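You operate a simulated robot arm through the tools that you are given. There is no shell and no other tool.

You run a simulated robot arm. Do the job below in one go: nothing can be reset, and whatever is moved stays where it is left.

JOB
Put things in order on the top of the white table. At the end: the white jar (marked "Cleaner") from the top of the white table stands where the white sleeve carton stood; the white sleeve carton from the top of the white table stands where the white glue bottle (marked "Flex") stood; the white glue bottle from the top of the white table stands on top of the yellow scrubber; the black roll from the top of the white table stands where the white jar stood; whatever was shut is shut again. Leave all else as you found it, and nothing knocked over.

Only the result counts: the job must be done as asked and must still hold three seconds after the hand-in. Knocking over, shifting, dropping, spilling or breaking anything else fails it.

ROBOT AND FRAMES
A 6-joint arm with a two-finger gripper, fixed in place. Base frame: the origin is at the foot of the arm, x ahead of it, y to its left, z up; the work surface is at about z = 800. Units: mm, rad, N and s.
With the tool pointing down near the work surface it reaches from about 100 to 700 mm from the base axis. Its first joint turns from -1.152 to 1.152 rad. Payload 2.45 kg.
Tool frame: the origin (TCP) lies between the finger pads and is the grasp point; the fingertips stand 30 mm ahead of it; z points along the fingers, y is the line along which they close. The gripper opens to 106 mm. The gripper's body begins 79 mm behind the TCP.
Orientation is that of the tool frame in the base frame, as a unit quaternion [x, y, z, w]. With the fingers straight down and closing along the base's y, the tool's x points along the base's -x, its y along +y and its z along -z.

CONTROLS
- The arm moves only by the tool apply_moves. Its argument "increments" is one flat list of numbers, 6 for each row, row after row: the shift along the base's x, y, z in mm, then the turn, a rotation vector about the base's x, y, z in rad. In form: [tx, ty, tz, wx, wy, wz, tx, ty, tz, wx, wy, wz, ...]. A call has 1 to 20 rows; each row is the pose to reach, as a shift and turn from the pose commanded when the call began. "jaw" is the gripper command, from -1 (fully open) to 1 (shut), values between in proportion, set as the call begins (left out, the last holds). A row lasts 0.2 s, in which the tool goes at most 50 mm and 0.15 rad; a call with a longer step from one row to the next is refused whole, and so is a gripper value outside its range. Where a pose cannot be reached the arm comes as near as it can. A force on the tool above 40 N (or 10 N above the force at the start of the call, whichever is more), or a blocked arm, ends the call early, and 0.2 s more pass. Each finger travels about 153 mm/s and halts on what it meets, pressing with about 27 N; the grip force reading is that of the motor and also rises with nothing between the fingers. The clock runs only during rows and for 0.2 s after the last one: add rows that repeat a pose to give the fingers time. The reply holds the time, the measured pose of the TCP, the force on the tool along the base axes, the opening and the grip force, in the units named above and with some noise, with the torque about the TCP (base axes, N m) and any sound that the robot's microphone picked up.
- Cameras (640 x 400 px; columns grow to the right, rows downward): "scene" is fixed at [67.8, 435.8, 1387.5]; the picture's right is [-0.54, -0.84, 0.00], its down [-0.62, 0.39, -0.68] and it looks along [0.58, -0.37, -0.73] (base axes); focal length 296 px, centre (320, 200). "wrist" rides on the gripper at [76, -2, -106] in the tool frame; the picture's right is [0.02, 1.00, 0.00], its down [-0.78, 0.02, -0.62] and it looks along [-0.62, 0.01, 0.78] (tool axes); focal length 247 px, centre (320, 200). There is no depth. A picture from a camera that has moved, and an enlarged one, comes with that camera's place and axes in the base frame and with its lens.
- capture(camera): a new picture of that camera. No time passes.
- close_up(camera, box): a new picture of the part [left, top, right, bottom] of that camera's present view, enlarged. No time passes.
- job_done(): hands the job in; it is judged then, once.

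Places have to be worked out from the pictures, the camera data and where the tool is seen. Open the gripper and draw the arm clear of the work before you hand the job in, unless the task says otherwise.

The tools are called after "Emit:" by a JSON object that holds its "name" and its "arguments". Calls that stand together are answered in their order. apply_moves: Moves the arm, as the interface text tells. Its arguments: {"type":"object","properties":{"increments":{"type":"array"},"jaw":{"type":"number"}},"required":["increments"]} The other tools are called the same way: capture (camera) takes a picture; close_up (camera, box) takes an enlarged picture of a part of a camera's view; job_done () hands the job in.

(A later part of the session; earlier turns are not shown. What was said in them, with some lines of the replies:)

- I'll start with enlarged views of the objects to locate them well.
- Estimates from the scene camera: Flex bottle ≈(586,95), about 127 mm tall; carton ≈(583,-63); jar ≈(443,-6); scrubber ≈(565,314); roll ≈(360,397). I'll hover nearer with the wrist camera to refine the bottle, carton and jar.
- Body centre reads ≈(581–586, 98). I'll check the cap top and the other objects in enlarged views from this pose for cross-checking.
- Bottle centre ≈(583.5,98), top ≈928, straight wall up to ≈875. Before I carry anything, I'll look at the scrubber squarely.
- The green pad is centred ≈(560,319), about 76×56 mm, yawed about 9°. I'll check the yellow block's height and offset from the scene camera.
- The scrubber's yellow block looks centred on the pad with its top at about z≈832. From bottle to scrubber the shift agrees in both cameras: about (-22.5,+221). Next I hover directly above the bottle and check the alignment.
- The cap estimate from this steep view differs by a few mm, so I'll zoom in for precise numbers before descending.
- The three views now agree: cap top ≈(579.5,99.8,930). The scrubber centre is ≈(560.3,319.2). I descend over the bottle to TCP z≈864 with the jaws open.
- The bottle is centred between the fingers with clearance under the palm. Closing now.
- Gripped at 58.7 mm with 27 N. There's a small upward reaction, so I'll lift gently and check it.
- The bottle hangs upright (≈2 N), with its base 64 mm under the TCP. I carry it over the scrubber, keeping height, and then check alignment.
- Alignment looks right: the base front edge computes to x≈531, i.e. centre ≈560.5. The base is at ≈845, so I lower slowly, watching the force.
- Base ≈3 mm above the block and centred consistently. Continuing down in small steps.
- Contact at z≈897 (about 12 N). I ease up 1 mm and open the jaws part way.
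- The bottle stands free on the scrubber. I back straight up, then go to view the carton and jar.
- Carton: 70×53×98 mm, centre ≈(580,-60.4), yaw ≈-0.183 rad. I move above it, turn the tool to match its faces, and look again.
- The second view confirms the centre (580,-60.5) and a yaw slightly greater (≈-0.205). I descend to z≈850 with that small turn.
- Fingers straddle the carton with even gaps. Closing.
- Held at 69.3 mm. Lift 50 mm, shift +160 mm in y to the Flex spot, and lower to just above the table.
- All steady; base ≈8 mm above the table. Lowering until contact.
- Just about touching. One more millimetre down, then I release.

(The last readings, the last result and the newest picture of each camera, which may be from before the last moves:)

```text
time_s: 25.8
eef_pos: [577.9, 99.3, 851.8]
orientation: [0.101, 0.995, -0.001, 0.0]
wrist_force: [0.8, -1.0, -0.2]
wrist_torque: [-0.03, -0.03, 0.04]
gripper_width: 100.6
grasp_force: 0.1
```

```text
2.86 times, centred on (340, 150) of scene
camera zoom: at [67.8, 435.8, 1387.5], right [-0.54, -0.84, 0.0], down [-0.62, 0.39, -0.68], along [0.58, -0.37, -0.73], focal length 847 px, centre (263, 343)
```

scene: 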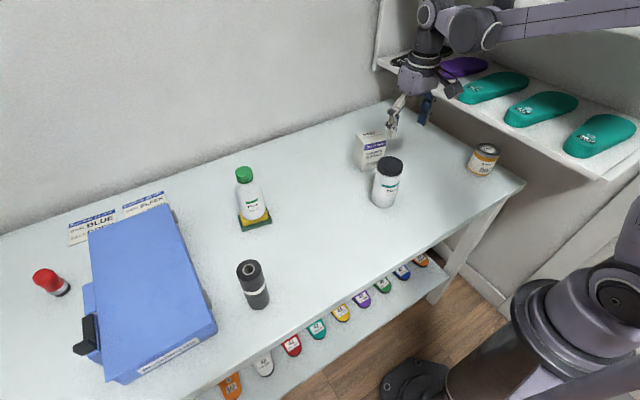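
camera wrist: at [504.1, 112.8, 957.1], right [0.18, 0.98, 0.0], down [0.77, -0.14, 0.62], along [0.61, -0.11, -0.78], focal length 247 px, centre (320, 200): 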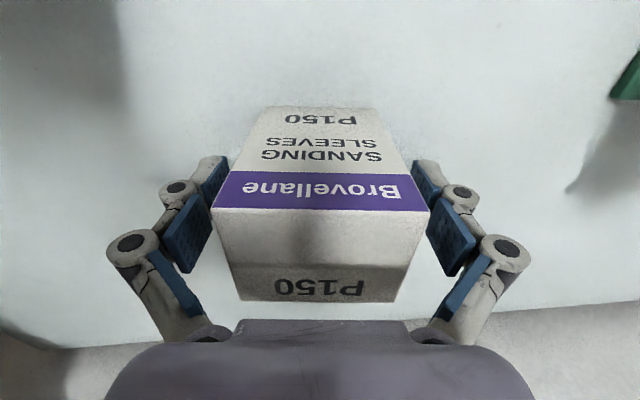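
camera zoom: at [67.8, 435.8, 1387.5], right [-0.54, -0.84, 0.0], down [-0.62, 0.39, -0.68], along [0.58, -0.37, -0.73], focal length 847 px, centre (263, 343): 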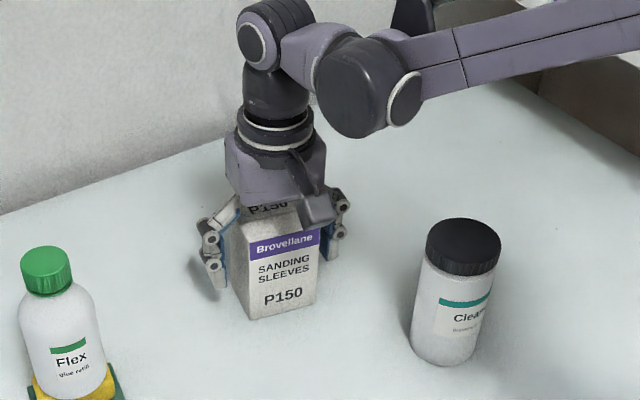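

Carton is placed. I raise, turn the tool straight again and move to view the jar.

Emit:
{"name": "apply_moves", "arguments": {"increments": [0, 0, 15, 0, 0, 0, 0, 0, 60, 0, 0, 0, 0, 0, 105, 0, 0, 0, 0, 0, 150, 0, 0, 0, -40, -16, 155, 0, 0, 0.05, -80, -33, 155, 0, 0, 0.1, -120, -50, 155, 0, 0, 0.15, -160, -66, 155, 0, 0, 0.203, -205, -83, 155, 0, 0, 0.203, -250, -101.6, 155, 0, 0, 0.203, -250, -101.6, 155, 0, 0, 0.203], "jaw": -1}}

Emit:
{"name": "capture", "arguments": {"camera": "wrist"}}

Emit:
{"name": "close_up", "arguments": {"camera": "wrist", "box": [250, 110, 390, 250]}}

Emit:
{"name": "close_up", "arguments": {"camera": "scene", "box": [290, 110, 430, 230]}}

```text
time_s: 28.2
eef_pos: [330.3, -3.9, 1009.1]
orientation: [0.0, 1.0, 0.001, 0.0]
wrist_force: [-0.3, 1.0, -0.3]
wrist_torque: [0.02, 0.0, 0.01]
gripper_width: 106.0
grasp_force: 0.1
```

```text
taken
camera wrist: at [252.7, -5.7, 1113.7], right [-0.02, 1.0, 0.0], down [0.78, 0.02, 0.62], along [0.62, 0.01, -0.78], focal length 247 px, centre (320, 200)
```

wrist: 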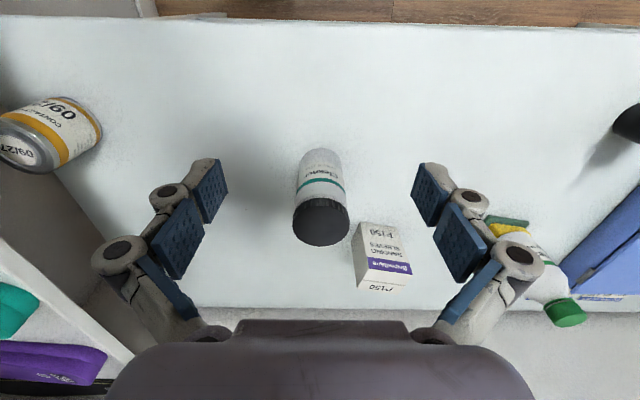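

```text
2.86 times, centred on (320, 180) of wrist
camera zoom: at [252.7, -5.7, 1113.7], right [-0.02, 1.0, 0.0], down [0.78, 0.02, 0.62], along [0.62, 0.01, -0.78], focal length 706 px, centre (320, 257)
```

zoom: 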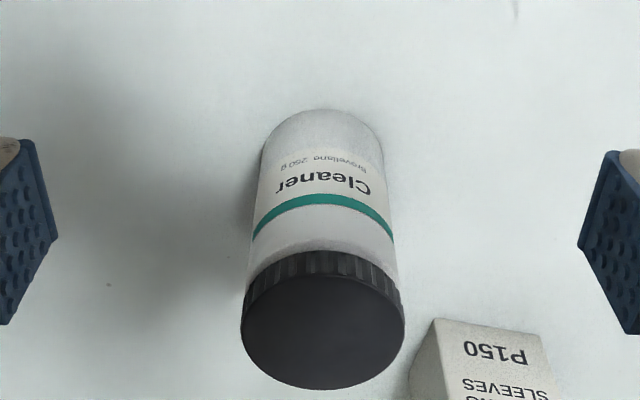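

```text
3.33 times, centred on (360, 170) of scene
camera zoom: at [67.8, 435.8, 1387.5], right [-0.54, -0.84, 0.0], down [-0.62, 0.39, -0.68], along [0.58, -0.37, -0.73], focal length 988 px, centre (187, 300)
```

zoom: 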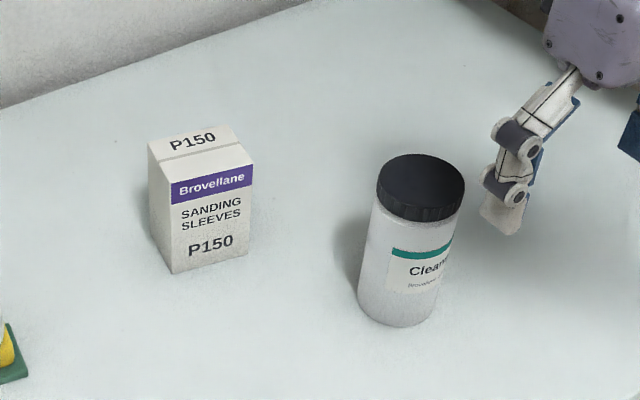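

Jar: cap top ≈(436.5,-0.3,926), diameter ≈60 mm. I go over it and descend to z≈862.

Emit:
{"name": "apply_moves", "arguments": {"increments": [36, 0.5, 0, 0, 0, 0, 72, 1, 0, 0, 0, 0, 106.6, 1.7, 0, 0, 0, 0, 106.6, 1.7, 0, 0, 0, 0, 106.6, 1.7, -30, 0, 0, 0, 106.6, 1.7, -60, 0, 0, 0, 106.6, 1.7, -60, 0, 0, 0]}}

Emit:
{"name": "capture", "arguments": {"camera": "wrist"}}

Emit:
{"name": "close_up", "arguments": {"camera": "scene", "box": [320, 100, 440, 220]}}

```text
time_s: 29.8
eef_pos: [435.4, -1.4, 944.8]
orientation: [0.0, 1.0, 0.001, 0.0]
wrist_force: [-0.3, -0.6, 0.5]
wrist_torque: [-0.01, -0.01, 0.01]
gripper_width: 106.2
grasp_force: 0.0
```

```text
taken
camera wrist: at [358.9, -2.5, 1051.1], right [-0.02, 1.0, 0.0], down [0.78, 0.02, 0.62], along [0.62, 0.01, -0.78], focal length 247 px, centre (320, 200)
```

wrist: 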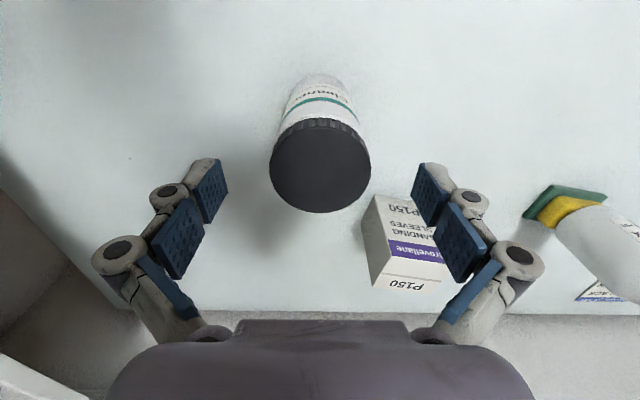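

```text
3.33 times, centred on (380, 160) of scene
camera zoom: at [67.8, 435.8, 1387.5], right [-0.54, -0.84, 0.0], down [-0.62, 0.39, -0.68], along [0.58, -0.37, -0.73], focal length 988 px, centre (120, 333)
```

zoom: 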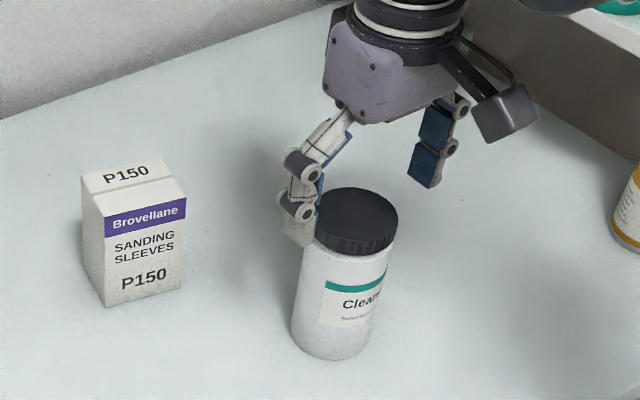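

Alignment is good: cap ≈(436,-1). Descending to 862 and gripping.

Emit:
{"name": "apply_moves", "arguments": {"increments": [-0.4, -0.4, -25, 0, 0, 0, -0.4, -0.4, -50, 0, 0, 0, -0.4, -0.4, -70, 0, 0, 0, -0.4, -0.4, -83, 0, 0, 0, -0.4, -0.4, -83, 0, 0, 0]}}

Emit:
{"name": "apply_moves", "arguments": {"increments": [0, 0, 0, 0, 0, 0, 0, 0, 0, 0, 0, 0, 0, 0, 0, 0, 0, 0, 0, 0, 0, 0, 0, 0], "jaw": 1}}

Emit:
{"name": "capture", "arguments": {"camera": "wrist"}}

Emit:
{"name": "close_up", "arguments": {"camera": "scene", "box": [320, 100, 440, 220]}}

```text
time_s: 31.0
eef_pos: [435.2, -1.0, 863.9]
orientation: [-0.001, 1.0, 0.0, 0.0]
wrist_force: [0.6, -0.2, 1.3]
wrist_torque: [0.02, -0.01, 0.02]
gripper_width: 106.3
grasp_force: 0.1
```

```text
time_s: 32.0
eef_pos: [435.1, -0.1, 864.1]
orientation: [0.0, 1.0, 0.0, -0.001]
wrist_force: [0.3, 2.5, 6.8]
wrist_torque: [-0.09, -0.04, -0.02]
gripper_width: 61.9
grasp_force: 27.4
```

```text
taken
camera wrist: at [358.8, -3.3, 969.0], right [-0.02, 1.0, 0.0], down [0.78, 0.02, 0.62], along [0.62, 0.01, -0.78], focal length 247 px, centre (320, 200)
```

wrist: 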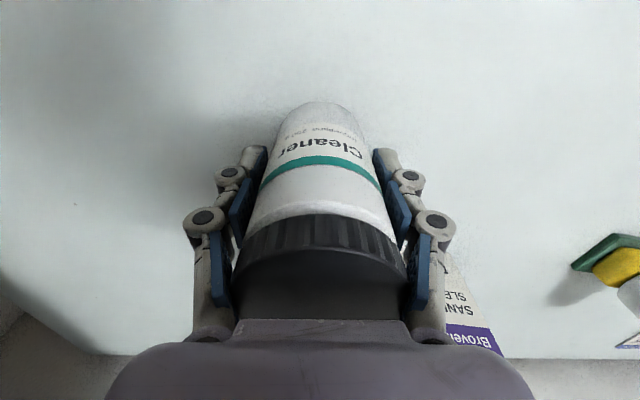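

```text
3.33 times, centred on (380, 160) of scene
camera zoom: at [67.7, 435.9, 1387.5], right [-0.54, -0.84, 0.0], down [-0.62, 0.39, -0.68], along [0.58, -0.37, -0.73], focal length 988 px, centre (120, 333)
```

zoom: 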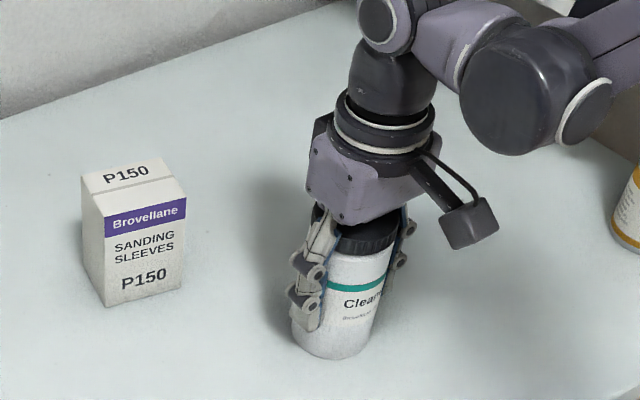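

Gripped at 61.9 mm. The base's front edge gives a slightly different x than the cap did, so I look closely before lifting, since this fixes the roll's target.

Emit:
{"name": "close_up", "arguments": {"camera": "wrist", "box": [240, 80, 400, 230]}}

Emit:
{"name": "close_up", "arguments": {"camera": "scene", "box": [360, 160, 420, 220]}}

```text
2.67 times, centred on (320, 155) of wrist
camera zoom: at [358.8, -3.3, 969.0], right [-0.02, 1.0, 0.0], down [0.78, 0.02, 0.62], along [0.62, 0.01, -0.78], focal length 659 px, centre (320, 320)
```

zoom: 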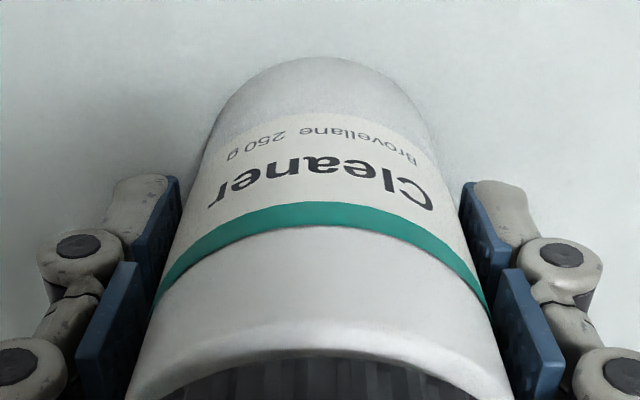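

```text
6.67 times, centred on (390, 190) of scene
camera zoom: at [67.7, 435.9, 1387.5], right [-0.54, -0.84, 0.0], down [-0.62, 0.39, -0.68], along [0.58, -0.37, -0.73], focal length 1977 px, centre (-147, 267)
```

zoom: 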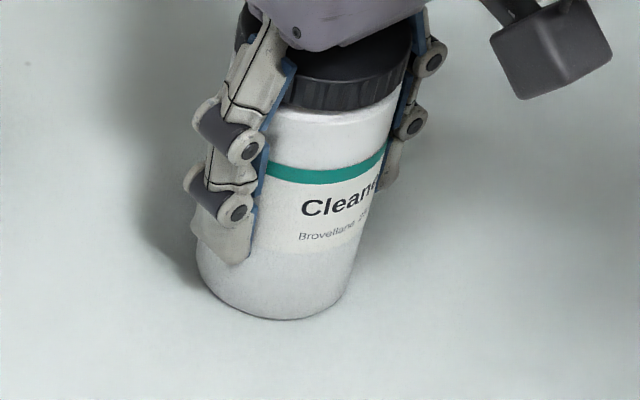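

Corrected for perspective, the jar centre is (439,-0.8), i.e. 2.7 mm ahead of the TCP. Lift 60 mm and carry it to the carton's old place, so TCP (577.4,-60.5).

Emit:
{"name": "apply_moves", "arguments": {"increments": [0, 0, 5, 0, 0, 0, 0, 0, 30, 0, 0, 0, 0, 0, 60, 0, 0, 0, 15, -25, 60, 0, 0, 0, 35, -50, 60, 0, 0, 0, 65, -59.8, 60, 0, 0, 0, 95, -59.8, 60, 0, 0, 0, 125, -59.8, 60, 0, 0, 0, 141.1, -59.8, 60, 0, 0, 0, 141.1, -59.8, 60, 0, 0, 0, 141.1, -59.8, 40, 0, 0, 0, 141.1, -59.8, 20, 0, 0, 0, 141.1, -59.8, 8, 0, 0, 0, 141.1, -59.8, 8, 0, 0, 0]}}

Emit:
{"name": "capture", "arguments": {"camera": "wrist"}}

Emit:
{"name": "close_up", "arguments": {"camera": "scene", "box": [290, 80, 430, 220]}}

```text
time_s: 35.0
eef_pos: [575.8, -61.3, 870.7]
orientation: [0.0, 1.0, 0.0, 0.0]
wrist_force: [-0.9, -0.1, -2.4]
wrist_torque: [0.01, 0.04, 0.0]
gripper_width: 61.4
grasp_force: 26.9
```

```text
taken
camera wrist: at [500.3, -63.0, 976.9], right [-0.02, 1.0, 0.0], down [0.78, 0.02, 0.62], along [0.62, 0.01, -0.78], focal length 247 px, centre (320, 200)
```

wrist: 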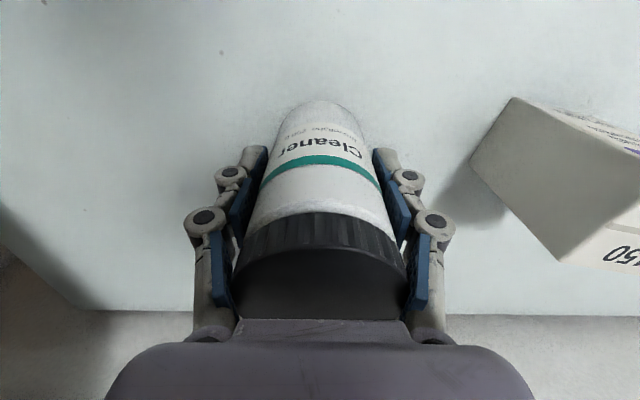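

```text
2.86 times, centred on (360, 150) of scene
camera zoom: at [67.9, 435.8, 1387.5], right [-0.54, -0.84, 0.0], down [-0.62, 0.39, -0.68], along [0.58, -0.37, -0.73], focal length 847 px, centre (206, 343)
```

zoom: 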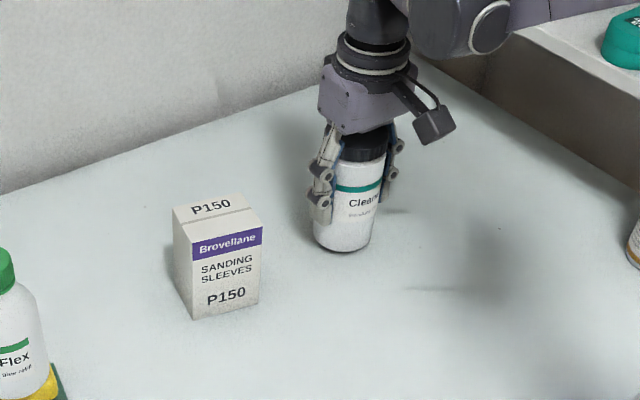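

The jar hangs steady, about 8 mm above the table. Lowering to contact.

Emit:
{"name": "apply_moves", "arguments": {"increments": [0, 0, -3, 0, 0, 0, 0, 0, -6, 0, 0, 0, 0, 0, -7.5, 0, 0, 0, 0, 0, -7.5, 0, 0, 0]}}

```text
time_s: 36.0
eef_pos: [577.3, -60.7, 863.9]
orientation: [-0.001, 1.0, -0.001, 0.0]
wrist_force: [1.2, 0.0, 7.9]
wrist_torque: [0.06, -0.06, -0.05]
gripper_width: 61.8
grasp_force: 27.1
```

Contact (≈8 N). I release now.

Emit:
{"name": "apply_moves", "arguments": {"increments": [0, 0, 0, 0, 0, 0, 0, 0, 0, 0, 0, 0, 0, 0, 0, 0, 0, 0], "jaw": -0.8}}

Emit:
{"name": "capture", "arguments": {"camera": "wrist"}}

Emit:
{"name": "close_up", "arguments": {"camera": "scene", "box": [290, 80, 430, 220]}}

```text
time_s: 36.8
eef_pos: [579.4, -61.6, 863.7]
orientation: [0.0, 1.0, 0.0, -0.001]
wrist_force: [-0.6, -0.2, 0.2]
wrist_torque: [-0.01, 0.03, 0.01]
gripper_width: 95.3
grasp_force: 0.1
```

```text
taken
camera wrist: at [500.2, -62.9, 969.4], right [-0.02, 1.0, 0.0], down [0.78, 0.02, 0.62], along [0.62, 0.01, -0.78], focal length 247 px, centre (320, 200)
```

wrist: 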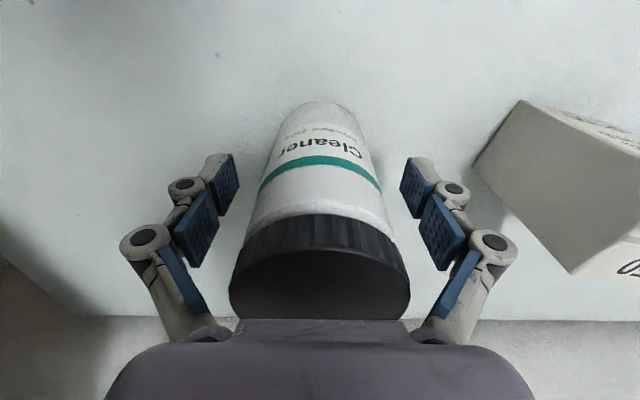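

```text
2.86 times, centred on (360, 150) of scene
camera zoom: at [67.8, 435.8, 1387.5], right [-0.54, -0.84, 0.0], down [-0.62, 0.39, -0.68], along [0.58, -0.37, -0.73], focal length 847 px, centre (206, 343)
```

zoom: 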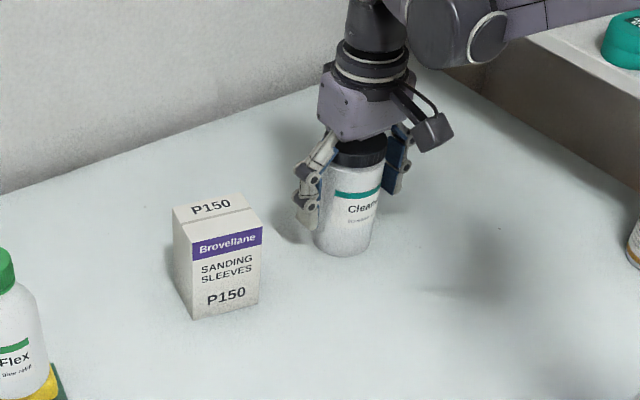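

Jar stands in the carton's place. I raise and travel to view the roll.

Emit:
{"name": "apply_moves", "arguments": {"increments": [0, 0, 20, 0, 0, 0, 0, 0, 60, 0, 0, 0, 0, 0, 105, 0, 0, 0, 0, 0, 148, 0, 0, 0, -26, 37, 148, 0, 0, 0, -52, 75, 148, 0, 0, 0, -79, 112, 148, 0, 0, 0, -105, 150, 148, 0, 0, 0, -132, 187, 148, 0, 0, 0, -158, 225, 148, 0, 0, 0, -185, 262, 148, 0, 0, 0, -211, 300, 148, 0, 0, 0, -238, 337, 148, 0, 0, 0, -264, 375, 148, 0, 0, 0, -290, 412, 148, 0, 0, 0, -317.4, 450.5, 148, 0, 0, 0, -317.4, 450.5, 148, 0, 0, 0], "jaw": -1}}

Emit:
{"name": "capture", "arguments": {"camera": "wrist"}}

Emit:
{"name": "capture", "arguments": {"camera": "scene"}}

Emit:
{"name": "close_up", "arguments": {"camera": "wrist", "box": [250, 110, 390, 250]}}

```text
time_s: 40.4
eef_pos: [259.9, 391.7, 1012.0]
orientation: [0.001, 1.0, 0.0, 0.0]
wrist_force: [-0.8, -0.4, 0.5]
wrist_torque: [-0.03, 0.0, 0.0]
gripper_width: 106.0
grasp_force: 0.0
```

```text
taken
camera wrist: at [183.1, 388.3, 1118.2], right [-0.02, 1.0, 0.0], down [0.78, 0.02, 0.62], along [0.62, 0.01, -0.78], focal length 247 px, centre (320, 200)
```

wrist: 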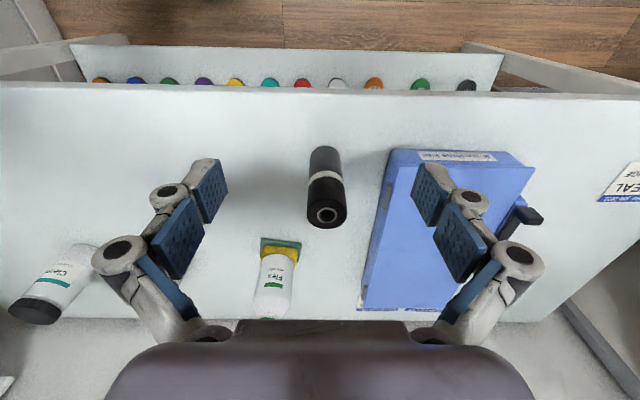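

```text
taken
```

scene: 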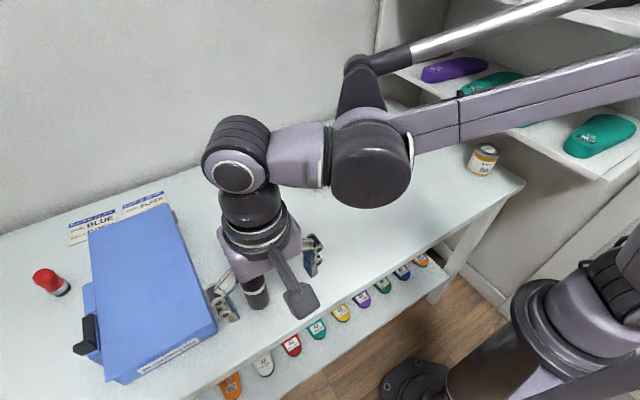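

```text
2.86 times, centred on (320, 180) of wrist
camera zoom: at [183.1, 388.3, 1118.2], right [-0.02, 1.0, 0.0], down [0.78, 0.02, 0.62], along [0.62, 0.01, -0.78], focal length 706 px, centre (320, 257)
```

zoom: 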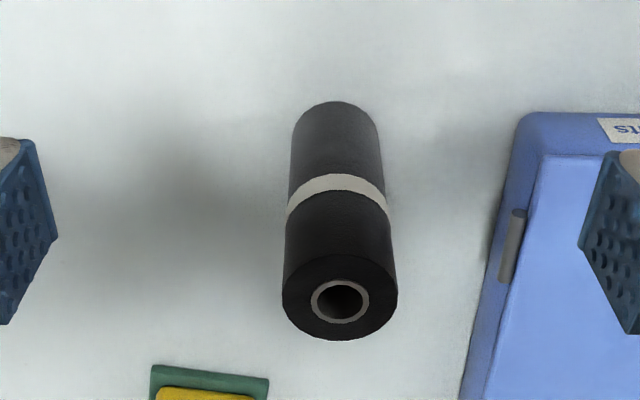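

Roll: centre ≈(360.6,398.3), Ø43, top ≈920; the case side is ≈80 mm away at y≈480. I narrow the jaws to ~76 mm, go above it and come down part way.

Emit:
{"name": "apply_moves", "arguments": {"increments": [35, 3, 0, 0, 0, 0, 70, 6, 0, 0, 0, 0, 100.6, 8.3, 0, 0, 0, 0, 100.6, 8.3, 0, 0, 0, 0, 100.6, 8.3, -25, 0, 0, 0, 100.6, 8.3, -52, 0, 0, 0, 100.6, 8.3, -52, 0, 0, 0], "jaw": -0.434}}

Emit:
{"name": "capture", "arguments": {"camera": "wrist"}}

Emit:
{"name": "close_up", "arguments": {"camera": "scene", "box": [180, 160, 340, 320]}}

```text
time_s: 42.0
eef_pos: [361.2, 398.5, 957.9]
orientation: [0.001, 1.0, 0.001, 0.0]
wrist_force: [0.9, 0.6, -0.4]
wrist_torque: [-0.02, 0.0, -0.01]
gripper_width: 76.1
grasp_force: 0.1
```

```text
taken
camera wrist: at [284.4, 395.8, 1064.4], right [-0.02, 1.0, 0.0], down [0.78, 0.02, 0.62], along [0.62, 0.01, -0.78], focal length 247 px, centre (320, 200)
```

wrist: 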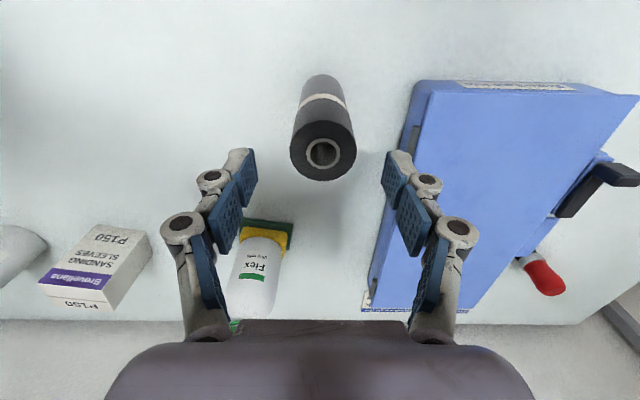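

```text
2.50 times, centred on (260, 240) of scene
camera zoom: at [67.8, 435.8, 1387.5], right [-0.54, -0.84, 0.0], down [-0.62, 0.39, -0.68], along [0.58, -0.37, -0.73], focal length 741 px, centre (470, 100)
```

zoom: 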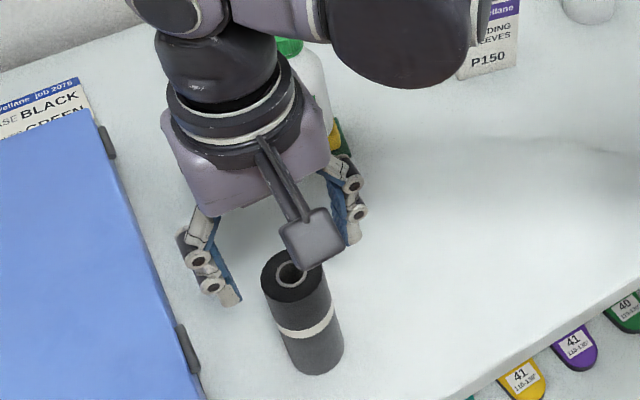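

Alignment matches: the roll computes to (360.6,399). Descending to 858.

Emit:
{"name": "apply_moves", "arguments": {"increments": [0, 0.4, -25, 0, 0, 0, 0, 0.4, -50, 0, 0, 0, 0, 0.4, -75, 0, 0, 0, 0, 0.4, -100, 0, 0, 0, 0, 0.4, -100, 0, 0, 0]}}

Emit:
{"name": "capture", "arguments": {"camera": "wrist"}}

```text
time_s: 43.2
eef_pos: [360.5, 398.4, 859.1]
orientation: [0.0, 1.0, 0.0, 0.0]
wrist_force: [-0.2, -0.4, 0.0]
wrist_torque: [0.01, 0.01, -0.01]
gripper_width: 76.0
grasp_force: 0.1
```

```text
taken
camera wrist: at [283.4, 396.4, 965.5], right [-0.02, 1.0, 0.0], down [0.78, 0.02, 0.62], along [0.62, 0.01, -0.78], focal length 247 px, centre (320, 200)
```

wrist: 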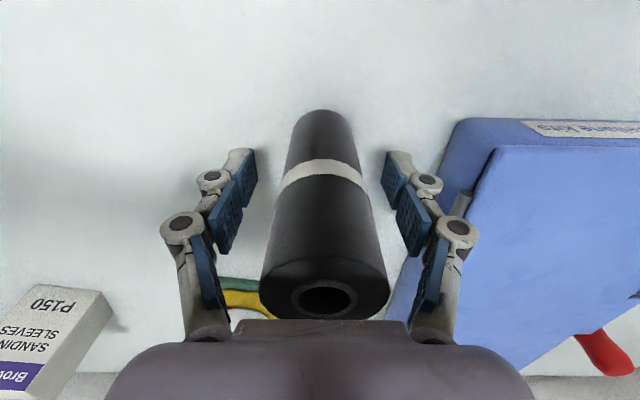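

Clear of the case with no contact. Closing on the roll.

Emit:
{"name": "apply_moves", "arguments": {"increments": [0, 0, 0, 0, 0, 0, 0, 0, 0, 0, 0, 0, 0, 0, 0, 0, 0, 0, 0, 0, 0, 0, 0, 0], "jaw": 1}}

Emit:
{"name": "close_up", "arguments": {"camera": "wrist", "box": [220, 80, 420, 330]}}

```text
time_s: 44.2
eef_pos: [360.8, 399.0, 859.4]
orientation: [0.001, 1.0, -0.001, 0.0]
wrist_force: [-1.1, 2.0, 8.0]
wrist_torque: [0.12, 0.02, -0.03]
gripper_width: 42.0
grasp_force: 27.2
```

```text
1.60 times, centred on (320, 205) of wrist
camera zoom: at [283.3, 396.4, 966.0], right [-0.02, 1.0, 0.0], down [0.78, 0.02, 0.62], along [0.62, 0.01, -0.78], focal length 395 px, centre (320, 192)
```

zoom: 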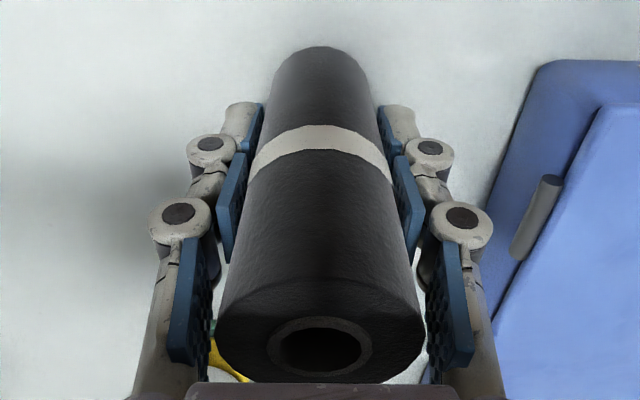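

Roll held at 42 mm and centred on the TCP. Lift 80 mm and carry it to the jar's old place (439,-0.8), ending 8 mm above the table.

Emit:
{"name": "apply_moves", "arguments": {"increments": [0, 0, 5, 0, 0, 0, 0, 0, 40, 0, 0, 0, 0, 0, 80, 0, 0, 0, 8, -40, 80, 0, 0, 0, 16, -80, 80, 0, 0, 0, 24, -120, 80, 0, 0, 0, 32, -160, 80, 0, 0, 0, 40, -200, 80, 0, 0, 0, 48, -240, 80, 0, 0, 0, 56, -280, 80, 0, 0, 0, 64, -320, 80, 0, 0, 0, 72, -365, 80, 0, 0, 0, 78.4, -399.5, 80, 0, 0, 0, 78.4, -399.5, 80, 0, 0, 0, 78.4, -399.5, 55, 0, 0, 0, 78.4, -399.5, 30, 0, 0, 0, 78.4, -399.5, 8, 0, 0, 0, 78.4, -399.5, 8, 0, 0, 0]}}

Emit:
{"name": "capture", "arguments": {"camera": "wrist"}}

Emit:
{"name": "capture", "arguments": {"camera": "scene"}}

```text
time_s: 48.0
eef_pos: [438.4, -1.0, 867.6]
orientation: [0.0, 1.0, 0.0, 0.0]
wrist_force: [0.5, 0.0, -0.6]
wrist_torque: [0.01, -0.02, 0.02]
gripper_width: 41.9
grasp_force: 27.3
```

```text
taken
camera wrist: at [361.5, -2.9, 973.9], right [-0.02, 1.0, 0.0], down [0.78, 0.02, 0.62], along [0.62, 0.01, -0.78], focal length 247 px, centre (320, 200)
```

wrist: 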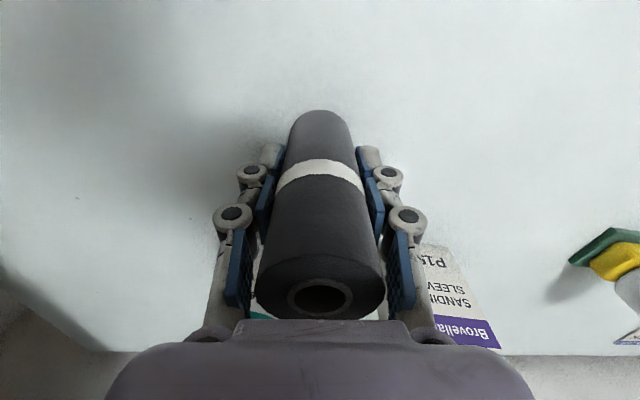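

```text
taken
```

scene: 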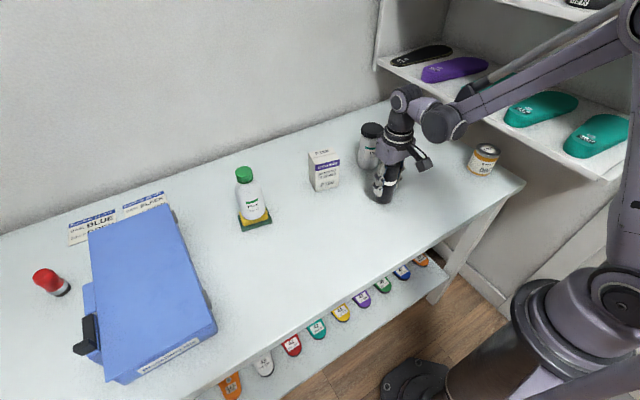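

The roll hangs over the jar's old place with everything else standing. Lowering to contact.

Emit:
{"name": "apply_moves", "arguments": {"increments": [0, 0, -3, 0, 0, 0, 0, 0, -6, 0, 0, 0, 0, 0, -7.5, 0, 0, 0, 0, 0, -7.5, 0, 0, 0]}}

```text
time_s: 49.0
eef_pos: [439.2, -1.4, 860.4]
orientation: [0.0, 1.0, 0.0, 0.0]
wrist_force: [-0.5, -1.2, -0.8]
wrist_torque: [0.0, -0.02, 0.0]
gripper_width: 41.9
grasp_force: 27.0
```

No contact yet; lowering a bit further.

Emit:
{"name": "apply_moves", "arguments": {"increments": [0, 0, -0.8, 0, 0, 0, 0, 0, -0.8, 0, 0, 0]}}

```text
time_s: 49.6
eef_pos: [438.2, -1.9, 858.3]
orientation: [-0.001, 1.0, 0.0, -0.001]
wrist_force: [0.1, -0.7, 14.3]
wrist_torque: [-0.01, 0.01, -0.01]
gripper_width: 41.7
grasp_force: 26.7
```

Contact. I release and check.

Emit:
{"name": "apply_moves", "arguments": {"increments": [0, 0, 0.3, 0, 0, 0, 0, 0, 0.3, 0, 0, 0, 0, 0, 0.3, 0, 0, 0], "jaw": -0.6}}

Emit:
{"name": "capture", "arguments": {"camera": "wrist"}}

Emit:
{"name": "close_up", "arguments": {"camera": "scene", "box": [300, 80, 440, 220]}}

```text
time_s: 50.4
eef_pos: [440.3, -0.0, 859.1]
orientation: [0.0, 1.0, 0.0, 0.0]
wrist_force: [0.1, -0.2, 0.7]
wrist_torque: [-0.04, -0.01, 0.01]
gripper_width: 85.1
grasp_force: 0.0
```

```text
taken
camera wrist: at [362.1, -2.9, 965.9], right [-0.02, 1.0, 0.0], down [0.78, 0.02, 0.62], along [0.62, 0.01, -0.78], focal length 247 px, centre (320, 200)
```

wrist: 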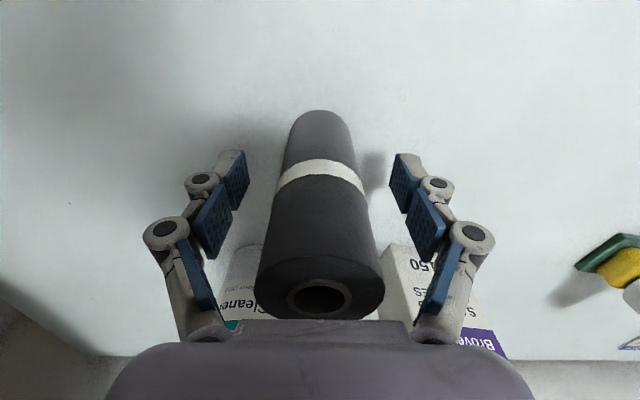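

```text
2.86 times, centred on (370, 150) of scene
camera zoom: at [67.8, 435.8, 1387.5], right [-0.54, -0.84, 0.0], down [-0.62, 0.39, -0.68], along [0.58, -0.37, -0.73], focal length 847 px, centre (177, 343)
```

zoom: 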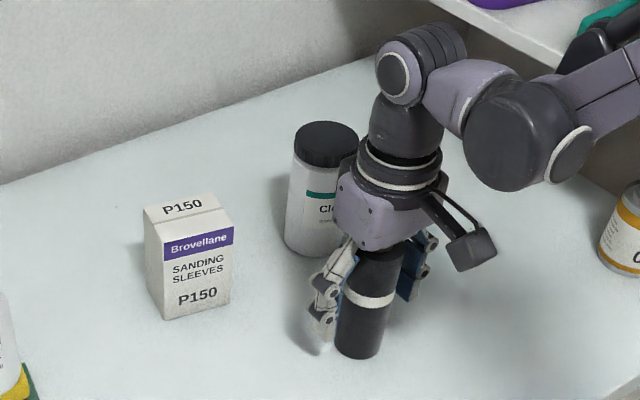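

The roll stands on its own. I back straight up, then draw the arm back clear of the work and take a final look.

Emit:
{"name": "apply_moves", "arguments": {"increments": [0, 0, 20, 0, 0, 0, 0, 0, 60, 0, 0, 0, 0, 0, 105, 0, 0, 0, 0, 0, 150, 0, 0, 0, -20, 0, 190, 0, 0, 0, -60, 0, 210, 0, 0, 0, -100, 0, 220, 0, 0, 0, -140, 0, 225, 0, 0, 0, -140, 0, 225, 0, 0, 0], "jaw": -1}}

Emit:
{"name": "capture", "arguments": {"camera": "wrist"}}

Emit:
{"name": "capture", "arguments": {"camera": "scene"}}

Emit:
{"name": "close_up", "arguments": {"camera": "scene", "box": [290, 110, 450, 220]}}

Emit:
{"name": "close_up", "arguments": {"camera": "scene", "box": [215, 150, 295, 240]}}

```text
time_s: 52.4
eef_pos: [298.9, -1.4, 1083.5]
orientation: [0.0, 1.0, 0.0, 0.0]
wrist_force: [0.5, -0.2, -0.2]
wrist_torque: [-0.02, 0.02, 0.0]
gripper_width: 106.2
grasp_force: 0.0
```

```text
taken
camera wrist: at [221.6, -3.8, 1190.0], right [-0.02, 1.0, 0.0], down [0.78, 0.02, 0.62], along [0.62, 0.01, -0.78], focal length 247 px, centre (320, 200)
```

wrist: 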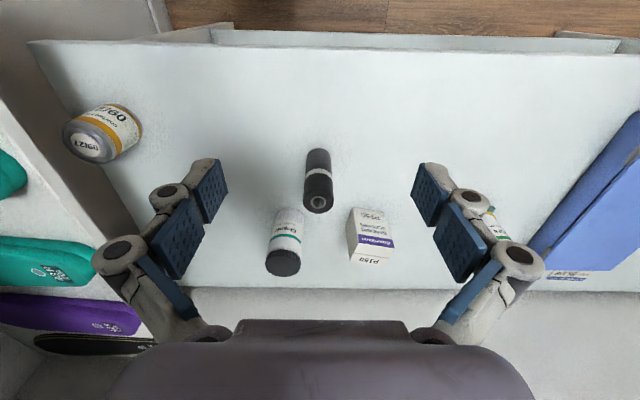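

```text
taken
```

scene: 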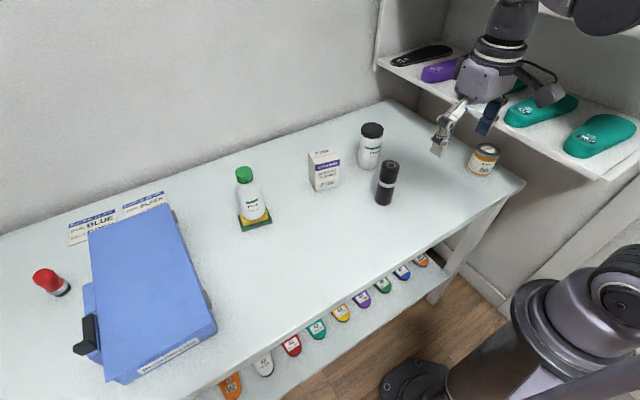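

```text
3.64 times, centred on (370, 165) of scene
camera zoom: at [67.8, 435.8, 1387.5], right [-0.54, -0.84, 0.0], down [-0.62, 0.39, -0.68], along [0.58, -0.37, -0.73], focal length 1078 px, centre (138, 327)
```

zoom: 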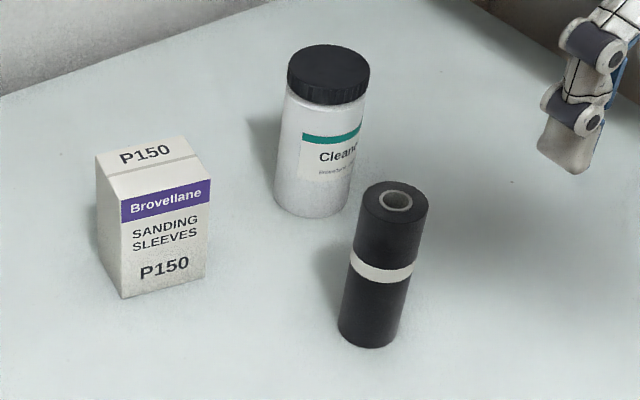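

```text
4.44 times, centred on (255, 195) of scene
camera zoom: at [67.8, 435.8, 1387.5], right [-0.54, -0.84, 0.0], down [-0.62, 0.39, -0.68], along [0.58, -0.37, -0.73], focal length 1318 px, centre (609, 222)
```

zoom: 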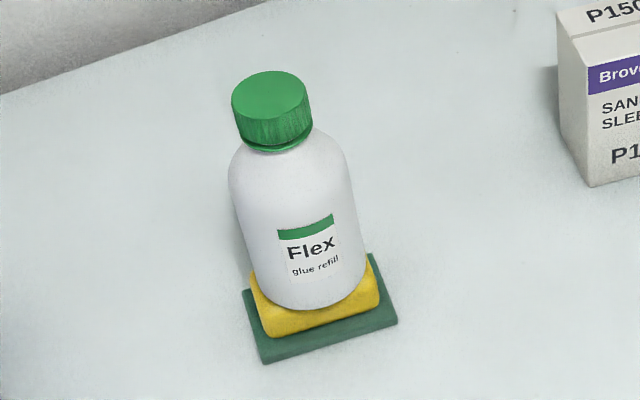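

The final pictures show everything upright: glue bottle on the scrubber, carton at the bottle's place, jar at the carton's place, and roll at the jar's place. The case is still shut and the arm is clear with the gripper open, so I'm handing in.

Emit:
{"name": "job_done", "arguments": {}}

```text
The job is handed in.
```

I've handed the job in, and I don't have a verdict on it. In the last pictures everything on the table was upright:

| Item | Where it stands now |
|---|---|
| White glue bottle ("Flex") | On top of the yellow scrubber, roughly centred |
| White sleeve carton | Where the glue bottle stood |
| White jar ("Cleaner") | Where the carton stood |
| Black roll | Where the jar stood |

- **Placement:** I judged the spots from the pictures, and each item should be within a few millimetres of its target. The bottle is wider than the yellow block, so it overhangs a little at the front and back. It was still standing about 39 seconds after I let go of it.
- **Everything else:** I never opened the blue case, so it is still shut. Nothing else was touched or knocked over.
- **Arm:** I opened the gripper and pulled the arm up and back before handing in.
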